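You operate a simulated robot arm through the tools that you are given. There is no shell and no other tool. Be economical: measure what you need, move in short steps, check, and stop when the job is done.

Carry out the task below with a simulated robot arm. There is one attempt and no reset: what you move stays moved.

TASK
Put the grey block and the short foam from the wooden table in the grey crate.

It is judged by the outcome, as a careful person would: the job done as asked, and still so three seconds after it is handed in. It fails if anything else is knocked over, pushed out of place, dropped, spilled or broken.

THE ROBOT
A 7-joint arm with a two-finger parallel gripper, fixed in place. Base frame: the origin is at the foot of the arm, x ahead of it, y to its left, z up; the work surface is at about z = 0.8. Lengths are in m, angles in rad, forces in N, time in s.
With the tool pointing down near the work surface it reaches from about 0.3 to 0.7 m from the base axis. Its first joint turns from -1.152 to 1.152 rad. Payload 1.57 kg.
Tool frame: the origin (TCP) lies between the finger pads and is the grasp point; the fingertips stand 0.03 m ahead of it; z points along the fingers, y is the line along which they close. The gripper opens to 0.11 m. The fingers are 0.024 m wide and 0.012 m thick; the gripper's body (0.048 by 0.112 m) begins 0.078 m behind the TCP.
Orientation is that of the tool frame in the base frame, as a unit quaternion [w, x, y, z]. With the fingers straight down and closing along the base's y, the tool's x points along the base's -x, its y along +y and its z along -z.

THE INTERFACE
- The arm moves only by the tool step_arm. Its argument "series" is a list that holds one entry, the list of rows, each a list of 7 numbers: the shift along the tool's x, y, z in units of 300 mm (1.0 is 300 mm), then the turn, a rotation vector about the tool's x, y, z in units of 180 degrees (1.0 is 180 degrees), then the opening, from 0 (shut) to 1 (fully open). In form: [[[x, y, z, rx, ry, rz, fingers], ...]]. A call has 1 to 12 rows; each row is the pose to reach, as a shift and turn from the pose commanded when the call began, along the tool's axes at that moment. A call with a number of a shift or a turn outside -1 to 1 is refused whole. A row lasts 0.2 s, in which the tool goes at most 0.05 m and 0.15 rad; a call with a longer step from one row to the next is refused whole, and so is a gripper value outside its range. A pose out of reach is approached as far as the arm can. The call stops where the force on the tool passes 40 N (or 10 N more than at its start, if that is more) or the arm is blocked; 0.2 s more then pass. The fingers move at their own pace (about 0.108 m/s each) and stop on an object; they squeeze with about 23 N. The grip force told is the motor's: it shows also when the fingers shut on nothing. Time passes only in rows, and 0.2 s behind the last, so rows that repeat a pose let the fingers close. It gives the time, the measured TCP pose, the force on the tool (base axes), the opening and the grip force at its end, in the units of the frame above (readings bear some noise).
- Cameras (640 x 400 px; columns grow to the right, rows downward): "scene" is fixed at [0.1751, -0.4198, 1.3807]; the picture's right is [0.53, -0.85, 0.00], its down [-0.66, -0.41, -0.63] and it looks along [0.54, 0.33, -0.77] (base axes); focal length 362 px, centre (320, 200). "wrist" rides on the gripper at [-0.036, 0, -0.08] in the tool frame; the picture's right is [0.00, -1.00, 0.00], its down [0.97, 0.00, -0.24] and it looks along [0.24, 0.00, 0.97] (tool axes); focal length 218 px, centre (320, 200).
- camera(camera): a new picture of that camera. No time passes.
- locate(camera, pixels): for up to 12 pixels [column, row] of the newest picture of that camera ("zoom" is the newest enlarged one), the place [x, y, z] in the base frame of the surface seen there, good to about 0.002 m. No time passes.
- zoom(camera, box): a new picture of the part [left, top, right, bottom] of that camera's present view, enlarged. No time passes.
- job_done(): hands the job in; it is judged then, once.

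Work in short steps. Measure before you move; look again where a grasp or a placing could have gone wrong, and mend it. You have 60 turns and 30 pictures in all, the two below and enlarged ones among them. Open the gripper and draw the arm clear of the work before you hand the job in, unless the task says otherwise; then end with one line.

The tools are called after "Request:" by a JSON object that holds its "op" and its "data". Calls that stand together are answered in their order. step_arm: Moves the arm, as the interface text tells. Its arguments: {"type":"object","properties":{"series":{"type":"array"}},"required":["series"]} The other tools are called the same way: camera (camera) takes a picture; locate (camera, pixels) gives the place of the surface under pixels of a picture; zoom (camera, box) takes an enlarged picture of a part of a camera's view; job_done () hands the job in.

At the start:

```text
time_s: 0.0
tcp_pos: [0.2747, -0.2461, 1.1162]
tcp_rot: [0.0, 0.0, 1.0, 0.0]
contact_force: [0.3, 0.4, 0.3]
grip_width: 0.1099
grip_force: 0.1
```

scene: 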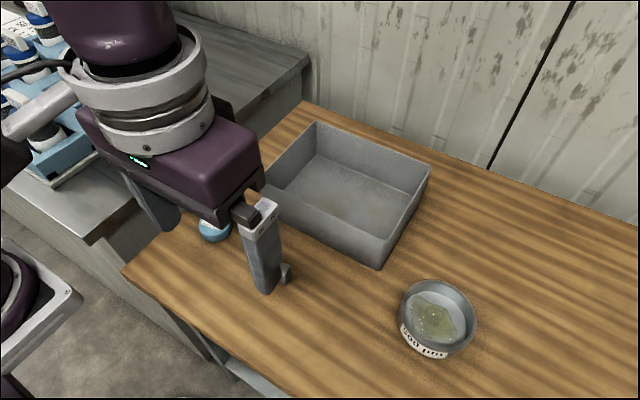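
wrist: 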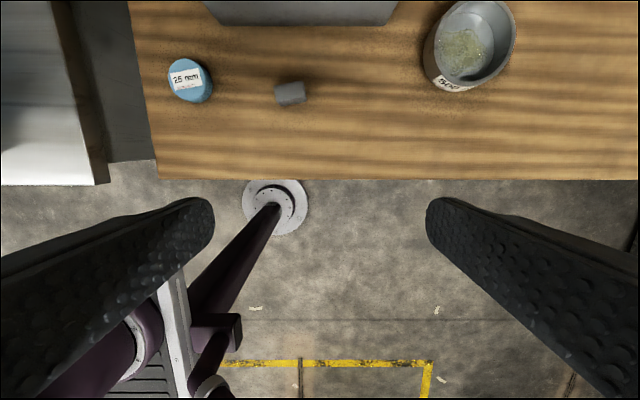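

The wrist view shows a small grey block near (290,93) and a blue labelled round item at (190,80). I zoom in to identify them and find the foam.

Request:
{"op": "zoom", "data": {"camera": "wrist", "box": [130, 0, 530, 180]}}

Request:
{"op": "locate", "data": {"camera": "wrist", "pixels": [[290, 90], [290, 100], [278, 95], [303, 93], [190, 80], [300, 20], [470, 50], [350, 120], [190, 65], [170, 80], [212, 80]]}}

Request:
{"op": "locate", "data": {"camera": "scene", "pixels": [[317, 122], [430, 165], [378, 268], [340, 190], [438, 315], [500, 250], [400, 310], [476, 315], [262, 180], [250, 90], [45, 130], [440, 282]]}}

```text
1.60 times, centred on (330, 90) of wrist
```

zoom: 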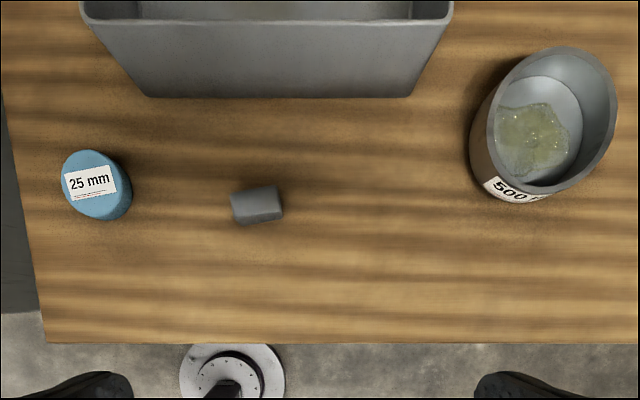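

```text
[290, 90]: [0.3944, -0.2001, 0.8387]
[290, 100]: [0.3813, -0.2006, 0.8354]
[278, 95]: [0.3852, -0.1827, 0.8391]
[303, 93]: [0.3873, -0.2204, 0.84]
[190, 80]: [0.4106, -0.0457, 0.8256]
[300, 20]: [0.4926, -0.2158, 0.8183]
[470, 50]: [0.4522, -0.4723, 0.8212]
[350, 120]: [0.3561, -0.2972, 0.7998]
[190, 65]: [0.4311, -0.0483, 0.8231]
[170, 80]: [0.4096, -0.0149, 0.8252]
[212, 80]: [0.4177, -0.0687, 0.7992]
```

```text
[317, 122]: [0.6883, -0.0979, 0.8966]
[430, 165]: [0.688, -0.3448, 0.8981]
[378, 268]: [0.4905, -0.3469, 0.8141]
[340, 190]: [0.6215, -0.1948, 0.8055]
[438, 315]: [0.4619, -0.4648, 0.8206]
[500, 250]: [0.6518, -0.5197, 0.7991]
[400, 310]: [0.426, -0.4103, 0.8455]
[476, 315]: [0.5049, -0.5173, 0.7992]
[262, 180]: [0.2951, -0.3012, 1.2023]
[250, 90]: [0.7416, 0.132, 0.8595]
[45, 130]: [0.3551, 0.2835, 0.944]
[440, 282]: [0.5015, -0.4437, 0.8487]
```

The blue disc reads "25 mm" (z top 0.825); the rack at the left of the scene also holds blue things. I look closer there before deciding.

Request:
{"op": "zoom", "data": {"camera": "scene", "box": [0, 0, 160, 100]}}

Request:
{"op": "zoom", "data": {"camera": "scene", "box": [0, 90, 160, 190]}}

```text
4.00 times, centred on (80, 50) of scene
```

zoom: 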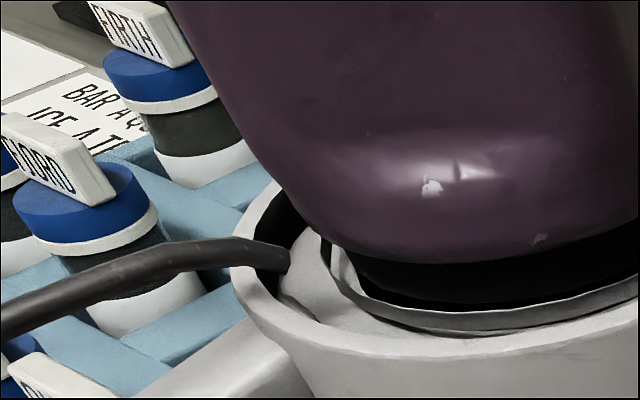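

```text
4.00 times, centred on (80, 140) of scene
```

zoom: 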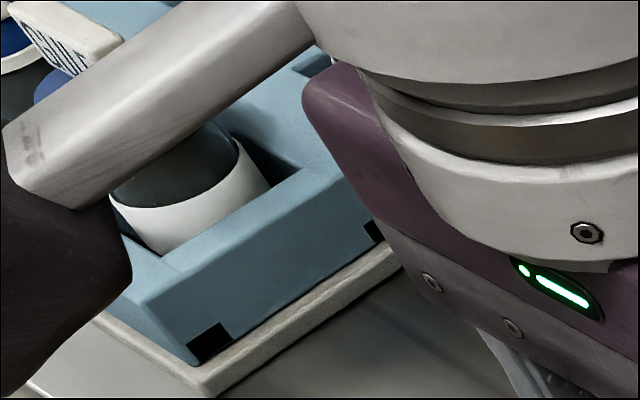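

Those are bottles in a rack, not relevant; the block is at (0.388,-0.201) and the foam is the blue 25 mm disc at (0.42,-0.045). I move nearer to the block for a better look.

Request:
{"op": "step_arm", "data": {"series": [[[-0.046, 0.037, 0.097, 0, 0, 0, 1], [-0.092, 0.075, 0.193, 0, 0, 0, 1], [-0.138, 0.112, 0.29, 0, 0, 0, 1], [-0.183, 0.15, 0.387, 0, 0, 0, 1], [-0.183, 0.15, 0.387, 0, 0, 0, 1]]]}}

Request:
{"op": "camera", "data": {"camera": "wrist"}}

Request:
{"op": "camera", "data": {"camera": "scene"}}

```text
time_s: 1.2
tcp_pos: [0.33, -0.2006, 0.9992]
tcp_rot: [0.0, -0.001, 1.0, 0.0]
contact_force: [0.8, -0.7, -0.1]
grip_width: 0.11
grip_force: 0.0
```

```text
24 pictures are left
```

wrist: 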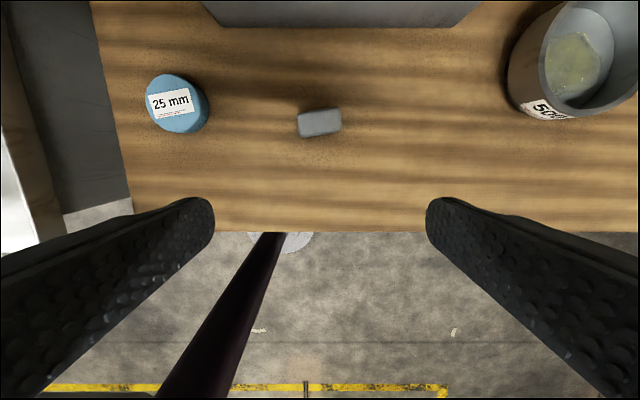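

```text
23 pictures are left
```

scene: 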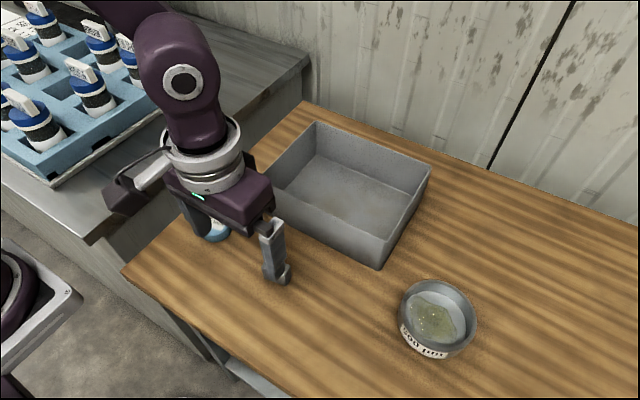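

The block is clear at (319,122) and slightly turned. I measure its corners and the foam's outline.

Request:
{"op": "zoom", "data": {"camera": "wrist", "box": [130, 50, 370, 200]}}

Request:
{"op": "locate", "data": {"camera": "wrist", "pixels": [[299, 114], [337, 109], [340, 128], [303, 132], [320, 122], [300, 132], [146, 100], [204, 100], [172, 76], [175, 118], [172, 100], [195, 88]]}}

```text
2.67 times, centred on (250, 125) of wrist
```

zoom: 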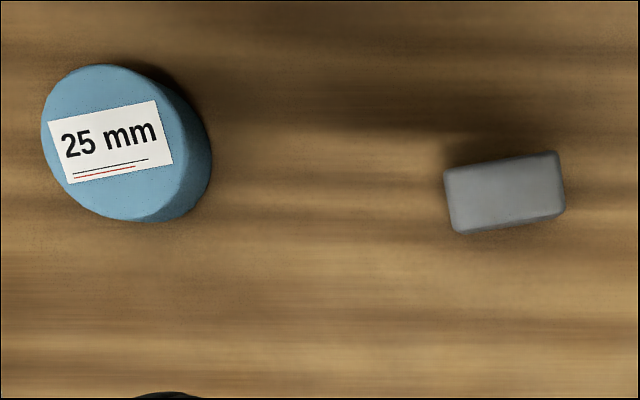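

```text
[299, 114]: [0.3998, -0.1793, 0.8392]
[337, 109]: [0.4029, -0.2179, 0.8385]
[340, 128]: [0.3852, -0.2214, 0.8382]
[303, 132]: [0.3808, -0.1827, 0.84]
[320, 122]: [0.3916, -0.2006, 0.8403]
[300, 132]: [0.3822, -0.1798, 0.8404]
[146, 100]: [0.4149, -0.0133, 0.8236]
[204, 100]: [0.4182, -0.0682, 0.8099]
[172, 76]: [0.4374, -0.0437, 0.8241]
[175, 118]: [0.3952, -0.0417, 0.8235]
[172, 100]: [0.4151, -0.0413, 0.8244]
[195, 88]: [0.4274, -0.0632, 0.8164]
```

Block centre is about (0.391,-0.2005), 42×22 mm, top 0.84, turned ~0.11 rad. I go over it, turn slightly and go down to z≈0.835, then close.

Request:
{"op": "step_arm", "data": {"series": [[[-0.1, 0, 0.1, 0, 0, -0.018, 1], [-0.203, 0, 0.2, 0, 0, -0.036, 1], [-0.203, 0, 0.3, 0, 0, -0.036, 1], [-0.203, 0, 0.4, 0, 0, -0.036, 1], [-0.203, 0, 0.48, 0, 0, -0.036, 1], [-0.203, 0, 0.547, 0, 0, -0.036, 1], [-0.203, 0, 0.547, 0, 0, -0.036, 1], [-0.203, 0, 0.547, 0, 0, -0.036, 0.2], [-0.203, 0, 0.547, 0, 0, -0.036, 0.2], [-0.203, 0, 0.547, 0, 0, -0.036, 0.2], [-0.203, 0, 0.547, 0, 0, -0.036, 0.2]]]}}

```text
time_s: 3.6
tcp_pos: [0.3901, -0.2012, 0.8338]
tcp_rot: [0.0, -0.057, 0.998, -0.001]
contact_force: [0.0, -0.2, -0.2]
grip_width: 0.0453
grip_force: 23.1
```

The block is gripped (0.045 m wide, 23 N). I lift to z≈0.974 and carry it over the crate's right half at about (0.585,-0.285).

Request:
{"op": "step_arm", "data": {"series": [[[0, 0, -0.15, 0, 0, 0, 0.2], [0, 0, -0.3, 0, 0, 0, 0.2], [0, 0, -0.467, 0, 0, 0, 0.2], [-0.123, -0.07, -0.467, 0, 0, 0.01, 0.2], [-0.246, -0.141, -0.467, 0, 0, 0.02, 0.2], [-0.368, -0.211, -0.467, 0, 0, 0.03, 0.2], [-0.491, -0.282, -0.467, 0, 0, 0.036, 0.2], [-0.614, -0.352, -0.467, 0, 0, 0.036, 0.2], [-0.614, -0.352, -0.467, 0, 0, 0.036, 0.2]]]}}

Request:
{"op": "camera", "data": {"camera": "scene"}}

Request:
{"op": "camera", "data": {"camera": "wrist"}}

```text
time_s: 5.6
tcp_pos: [0.5843, -0.2859, 0.9757]
tcp_rot: [-0.001, 0.0, 1.0, 0.0]
contact_force: [1.1, 1.8, 0.5]
grip_width: 0.0452
grip_force: 22.8
```

```text
21 pictures are left
```

scene: 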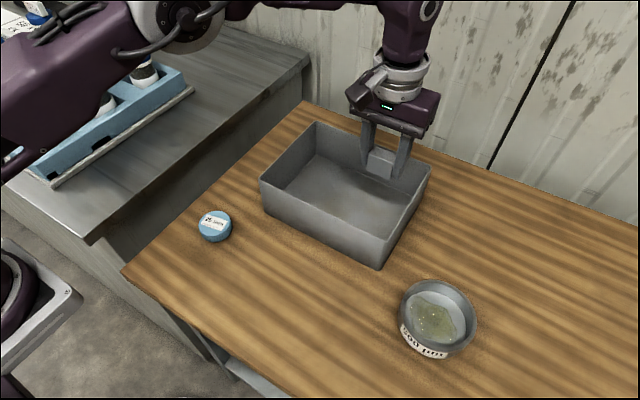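

```text
20 pictures are left
```

wrist: 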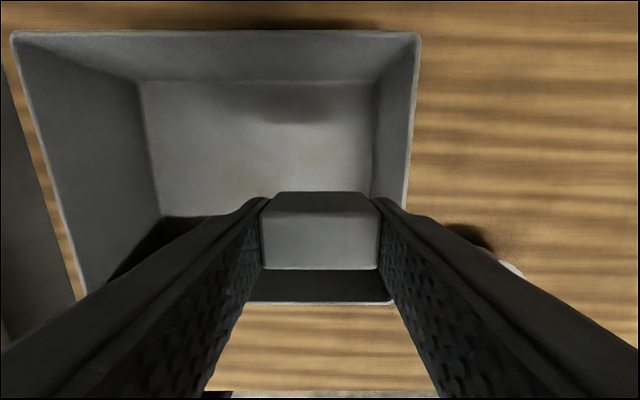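

The block is over the crate. I measure the inner walls and floor before lowering.

Request:
{"op": "locate", "data": {"camera": "wrist", "pixels": [[375, 85], [368, 180], [140, 85], [160, 205], [260, 85], [418, 35], [405, 180], [15, 35], [85, 290], [392, 302], [390, 130], [250, 140]]}}

```text
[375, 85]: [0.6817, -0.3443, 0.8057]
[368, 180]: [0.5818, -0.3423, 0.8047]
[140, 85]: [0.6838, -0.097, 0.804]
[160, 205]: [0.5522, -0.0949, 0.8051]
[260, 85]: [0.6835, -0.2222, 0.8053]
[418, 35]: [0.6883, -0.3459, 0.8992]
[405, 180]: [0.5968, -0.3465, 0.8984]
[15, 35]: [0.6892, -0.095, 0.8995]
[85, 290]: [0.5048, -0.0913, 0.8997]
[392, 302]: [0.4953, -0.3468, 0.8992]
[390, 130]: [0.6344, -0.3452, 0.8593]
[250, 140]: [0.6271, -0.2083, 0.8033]
```

Crate interior is x 0.497–0.684, y -0.343–-0.095, floor 0.805, rim 0.899. I shift 15 mm left, lower to TCP z≈0.840, open partly and go back up.

Request:
{"op": "step_arm", "data": {"series": [[[0, 0.05, 0.1, 0, 0, 0, 0.2], [0, 0.05, 0.22, 0, 0, 0, 0.2], [0, 0.05, 0.34, 0, 0, 0, 0.2], [0, 0.05, 0.42, 0, 0, 0, 0.2], [0, 0.05, 0.452, 0, 0, 0, 0.2], [0, 0.05, 0.452, 0, 0, 0, 0.2], [0, 0.05, 0.452, 0, 0, 0, 0.62], [0, 0.05, 0.452, 0, 0, 0, 0.62], [0, 0.05, 0.35, 0, 0, 0, 0.62], [0, 0.05, 0.2, 0, 0, 0, 0.62], [0, 0.05, 0.05, 0, 0, 0, 0.62], [0, 0.05, 0.0, 0, 0, 0, 0.62]]]}}

Request:
{"op": "camera", "data": {"camera": "scene"}}

```text
time_s: 8.2
tcp_pos: [0.5845, -0.2721, 0.977]
tcp_rot: [0.0, 0.0, 1.0, -0.001]
contact_force: [0.0, -0.9, 0.1]
grip_width: 0.0679
grip_force: 0.1
```

```text
19 pictures are left
```

scene: 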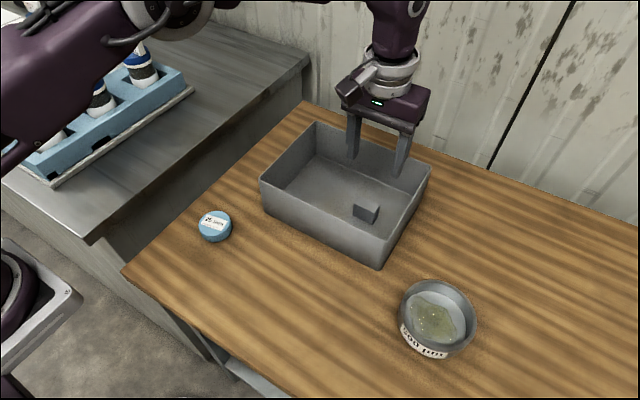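

The block stands in the crate at (367,212). Next I measure the foam, now unobstructed at (215,227).

Request:
{"op": "zoom", "data": {"camera": "scene", "box": [175, 200, 255, 250]}}

Request:
{"op": "locate", "data": {"camera": "scene", "pixels": [[201, 222], [230, 218], [215, 213], [215, 232], [215, 222], [222, 240], [200, 232], [231, 228]]}}

```text
8.00 times, centred on (215, 225) of scene
```

zoom: 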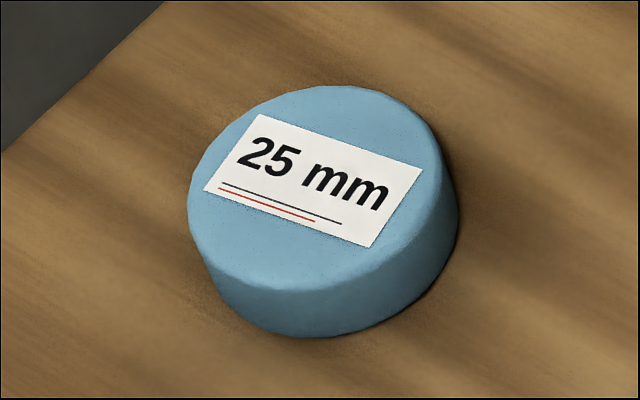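

```text
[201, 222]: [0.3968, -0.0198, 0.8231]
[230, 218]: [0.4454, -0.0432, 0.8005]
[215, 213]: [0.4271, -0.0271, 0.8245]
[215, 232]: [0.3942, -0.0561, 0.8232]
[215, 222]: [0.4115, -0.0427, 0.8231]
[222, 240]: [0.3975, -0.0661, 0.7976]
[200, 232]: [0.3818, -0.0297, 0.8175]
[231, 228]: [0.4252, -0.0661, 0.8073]
```

I take finer edge points on the enlarged picture.

Request:
{"op": "locate", "data": {"camera": "zoom", "pixels": [[192, 195], [250, 105], [330, 90], [405, 115], [438, 165], [435, 195], [390, 250], [310, 286], [230, 262], [315, 185]]}}

```text
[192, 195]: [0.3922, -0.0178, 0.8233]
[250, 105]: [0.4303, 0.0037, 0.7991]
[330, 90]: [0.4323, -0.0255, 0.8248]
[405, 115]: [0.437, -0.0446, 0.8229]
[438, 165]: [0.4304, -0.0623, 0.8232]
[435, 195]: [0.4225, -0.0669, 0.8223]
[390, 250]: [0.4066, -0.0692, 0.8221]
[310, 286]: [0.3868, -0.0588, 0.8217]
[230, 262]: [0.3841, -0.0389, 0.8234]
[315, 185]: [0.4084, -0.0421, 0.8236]
```

The foam disc: centre ≈ (0.411,-0.0415), radius ≈ 0.027, top 0.824. I travel above it at the present height and check.

Request:
{"op": "step_arm", "data": {"series": [[[0.082, 0.11, 0, 0, 0, 0, 0.8], [0.165, 0.22, 0, 0, 0, 0, 1], [0.248, 0.33, 0, 0, 0, 0, 1], [0.33, 0.44, 0, 0, 0, 0, 1], [0.413, 0.55, 0, 0, 0, 0, 1], [0.495, 0.66, 0, 0, 0, 0, 1], [0.578, 0.769, 0, 0, 0, 0, 1], [0.578, 0.769, 0.1, 0, 0, 0, 1], [0.578, 0.769, 0.2, 0, 0, 0, 1], [0.578, 0.769, 0.2, 0, 0, 0, 1]]]}}

Request:
{"op": "camera", "data": {"camera": "wrist"}}

```text
time_s: 10.4
tcp_pos: [0.4114, -0.0381, 0.915]
tcp_rot: [-0.001, 0.0, 1.0, 0.0]
contact_force: [0.7, 1.2, 0.3]
grip_width: 0.11
grip_force: 0.0
```

```text
17 pictures are left
```

wrist: 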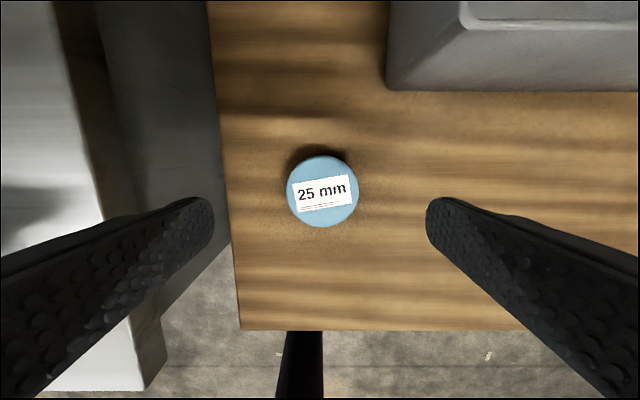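

The disc is centred between the fingers at (323,191). I check how near the grey side table is to the left finger.

Request:
{"op": "locate", "data": {"camera": "wrist", "pixels": [[225, 160], [205, 120], [170, 150], [100, 150], [70, 150], [290, 191], [356, 191], [323, 160], [323, 225], [323, 191]]}}

```text
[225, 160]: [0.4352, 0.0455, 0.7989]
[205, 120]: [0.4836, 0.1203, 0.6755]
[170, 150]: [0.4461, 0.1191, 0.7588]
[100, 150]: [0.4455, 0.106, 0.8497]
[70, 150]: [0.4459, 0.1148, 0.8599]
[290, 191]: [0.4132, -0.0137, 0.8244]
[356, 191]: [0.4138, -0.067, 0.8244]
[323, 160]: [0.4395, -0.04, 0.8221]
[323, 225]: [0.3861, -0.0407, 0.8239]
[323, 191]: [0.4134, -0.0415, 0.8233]
```

The side table starts at y≈0.106, clear of the fingers (0.03). I descend to z≈0.834 and close.

Request:
{"op": "step_arm", "data": {"series": [[[-0.003, -0.007, 0.1, 0, 0, 0, 0.85], [-0.003, -0.007, 0.2, 0, 0, 0, 0.85], [-0.003, -0.007, 0.27, 0, 0, 0, 0.85], [-0.003, -0.007, 0.27, 0, 0, 0, 0.85], [-0.003, -0.007, 0.27, 0, 0, 0, 0.3], [-0.003, -0.007, 0.27, 0, 0, 0, 0.3], [-0.003, -0.007, 0.27, 0, 0, 0, 0.3], [-0.003, -0.007, 0.27, 0, 0, 0, 0.3]]]}}

```text
time_s: 12.2
tcp_pos: [0.4132, -0.0413, 0.8355]
tcp_rot: [-0.001, 0.0, 1.0, 0.0]
contact_force: [-0.4, 0.0, -0.2]
grip_width: 0.0567
grip_force: 23.2
```

Gripped (0.0567 m, 23 N). I lift straight up and carry it over the crate's left half at (0.585,-0.165).

Request:
{"op": "step_arm", "data": {"series": [[[0, 0, -0.15, 0, 0, 0, 0.3], [0, 0, -0.3, 0, 0, 0, 0.3], [0, 0, -0.46, 0, 0, 0, 0.3], [-0.115, -0.082, -0.46, 0, 0, 0, 0.3], [-0.229, -0.165, -0.46, 0, 0, 0, 0.3], [-0.344, -0.247, -0.46, 0, 0, 0, 0.3], [-0.458, -0.33, -0.46, 0, 0, 0, 0.3], [-0.573, -0.412, -0.46, 0, 0, 0, 0.3], [-0.573, -0.412, -0.46, 0, 0, 0, 0.3]]]}}

Request:
{"op": "camera", "data": {"camera": "scene"}}

Request:
{"op": "camera", "data": {"camera": "wrist"}}

```text
time_s: 14.2
tcp_pos: [0.5834, -0.1663, 0.9738]
tcp_rot: [0.0, 0.0, 1.0, 0.0]
contact_force: [0.2, -0.3, 0.6]
grip_width: 0.0562
grip_force: 23.2
```

```text
16 pictures are left
```

scene: 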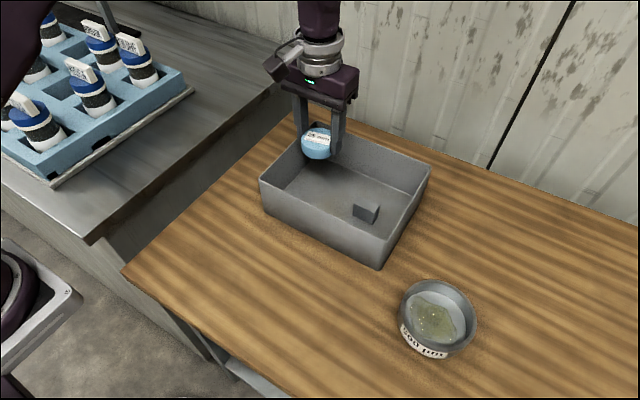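

```text
15 pictures are left
```

wrist: 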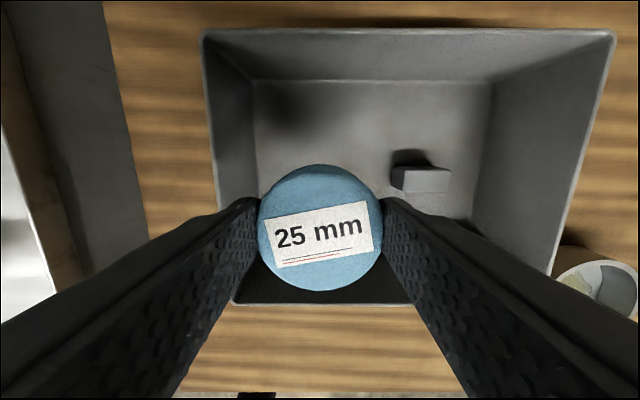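

The foam is held level and clear of the walls and the block. I lower it to z≈0.841, open partly, and rise.

Request:
{"op": "step_arm", "data": {"series": [[[0, 0, 0.12, 0, 0, 0, 0.3], [0, 0, 0.24, 0, 0, 0, 0.3], [0, 0, 0.36, 0, 0, 0, 0.3], [0, 0, 0.42, 0, 0, 0, 0.3], [0, 0, 0.442, 0, 0, 0, 0.3], [0, 0, 0.442, 0, 0, 0, 0.3], [0, 0, 0.442, 0, 0, 0, 0.7], [0, 0, 0.442, 0, 0, 0, 0.7], [0, 0, 0.35, 0, 0, 0, 0.7], [0, 0, 0.2, 0, 0, 0, 0.7], [0, 0, 0.05, 0, 0, 0, 0.7], [0, 0, -0.1, 0, 0, 0, 0.7]]]}}

Request:
{"op": "step_arm", "data": {"series": [[[0.1, 0, -0.12, 0, 0, 0, 1], [0.25, 0, -0.12, 0, 0, 0, 1], [0.4, 0, -0.12, 0, 0, 0, 1], [0.55, 0, -0.12, 0, 0, 0, 1], [0.7, 0, -0.12, 0, 0, 0, 1], [0.7, 0, -0.12, 0, 0, 0, 1]]]}}

Request:
{"op": "camera", "data": {"camera": "scene"}}

```text
time_s: 16.8
tcp_pos: [0.583, -0.1657, 1.0046]
tcp_rot: [0.0, -0.001, 1.0, 0.001]
contact_force: [0.1, -0.1, 0.3]
grip_width: 0.0771
grip_force: 0.0
```

```text
time_s: 18.2
tcp_pos: [0.3745, -0.1641, 1.0379]
tcp_rot: [-0.001, 0.0, 1.0, 0.0]
contact_force: [-0.1, -0.3, -0.1]
grip_width: 0.1099
grip_force: 0.1
```

```text
14 pictures are left
```

scene: 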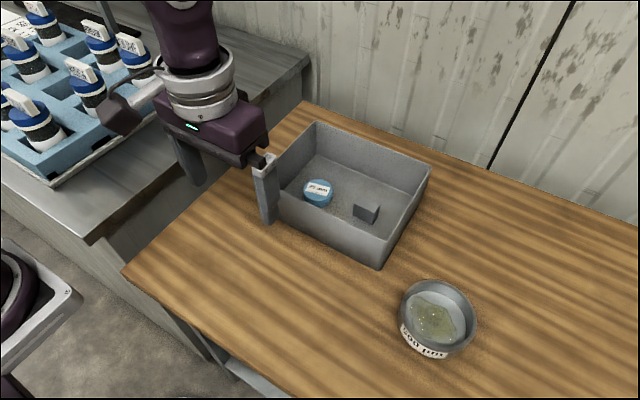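

The foam (318,192) and the block (367,212) both lie in the crate. The gripper is open and clear, and nothing else has moved, so I hand the job in.

Request:
{"op": "job_done", "data": {}}

```text
The job is handed in.
```

The grey block and the short foam (the blue 25 mm disc) are both in the grey crate; nothing else on the table was moved.
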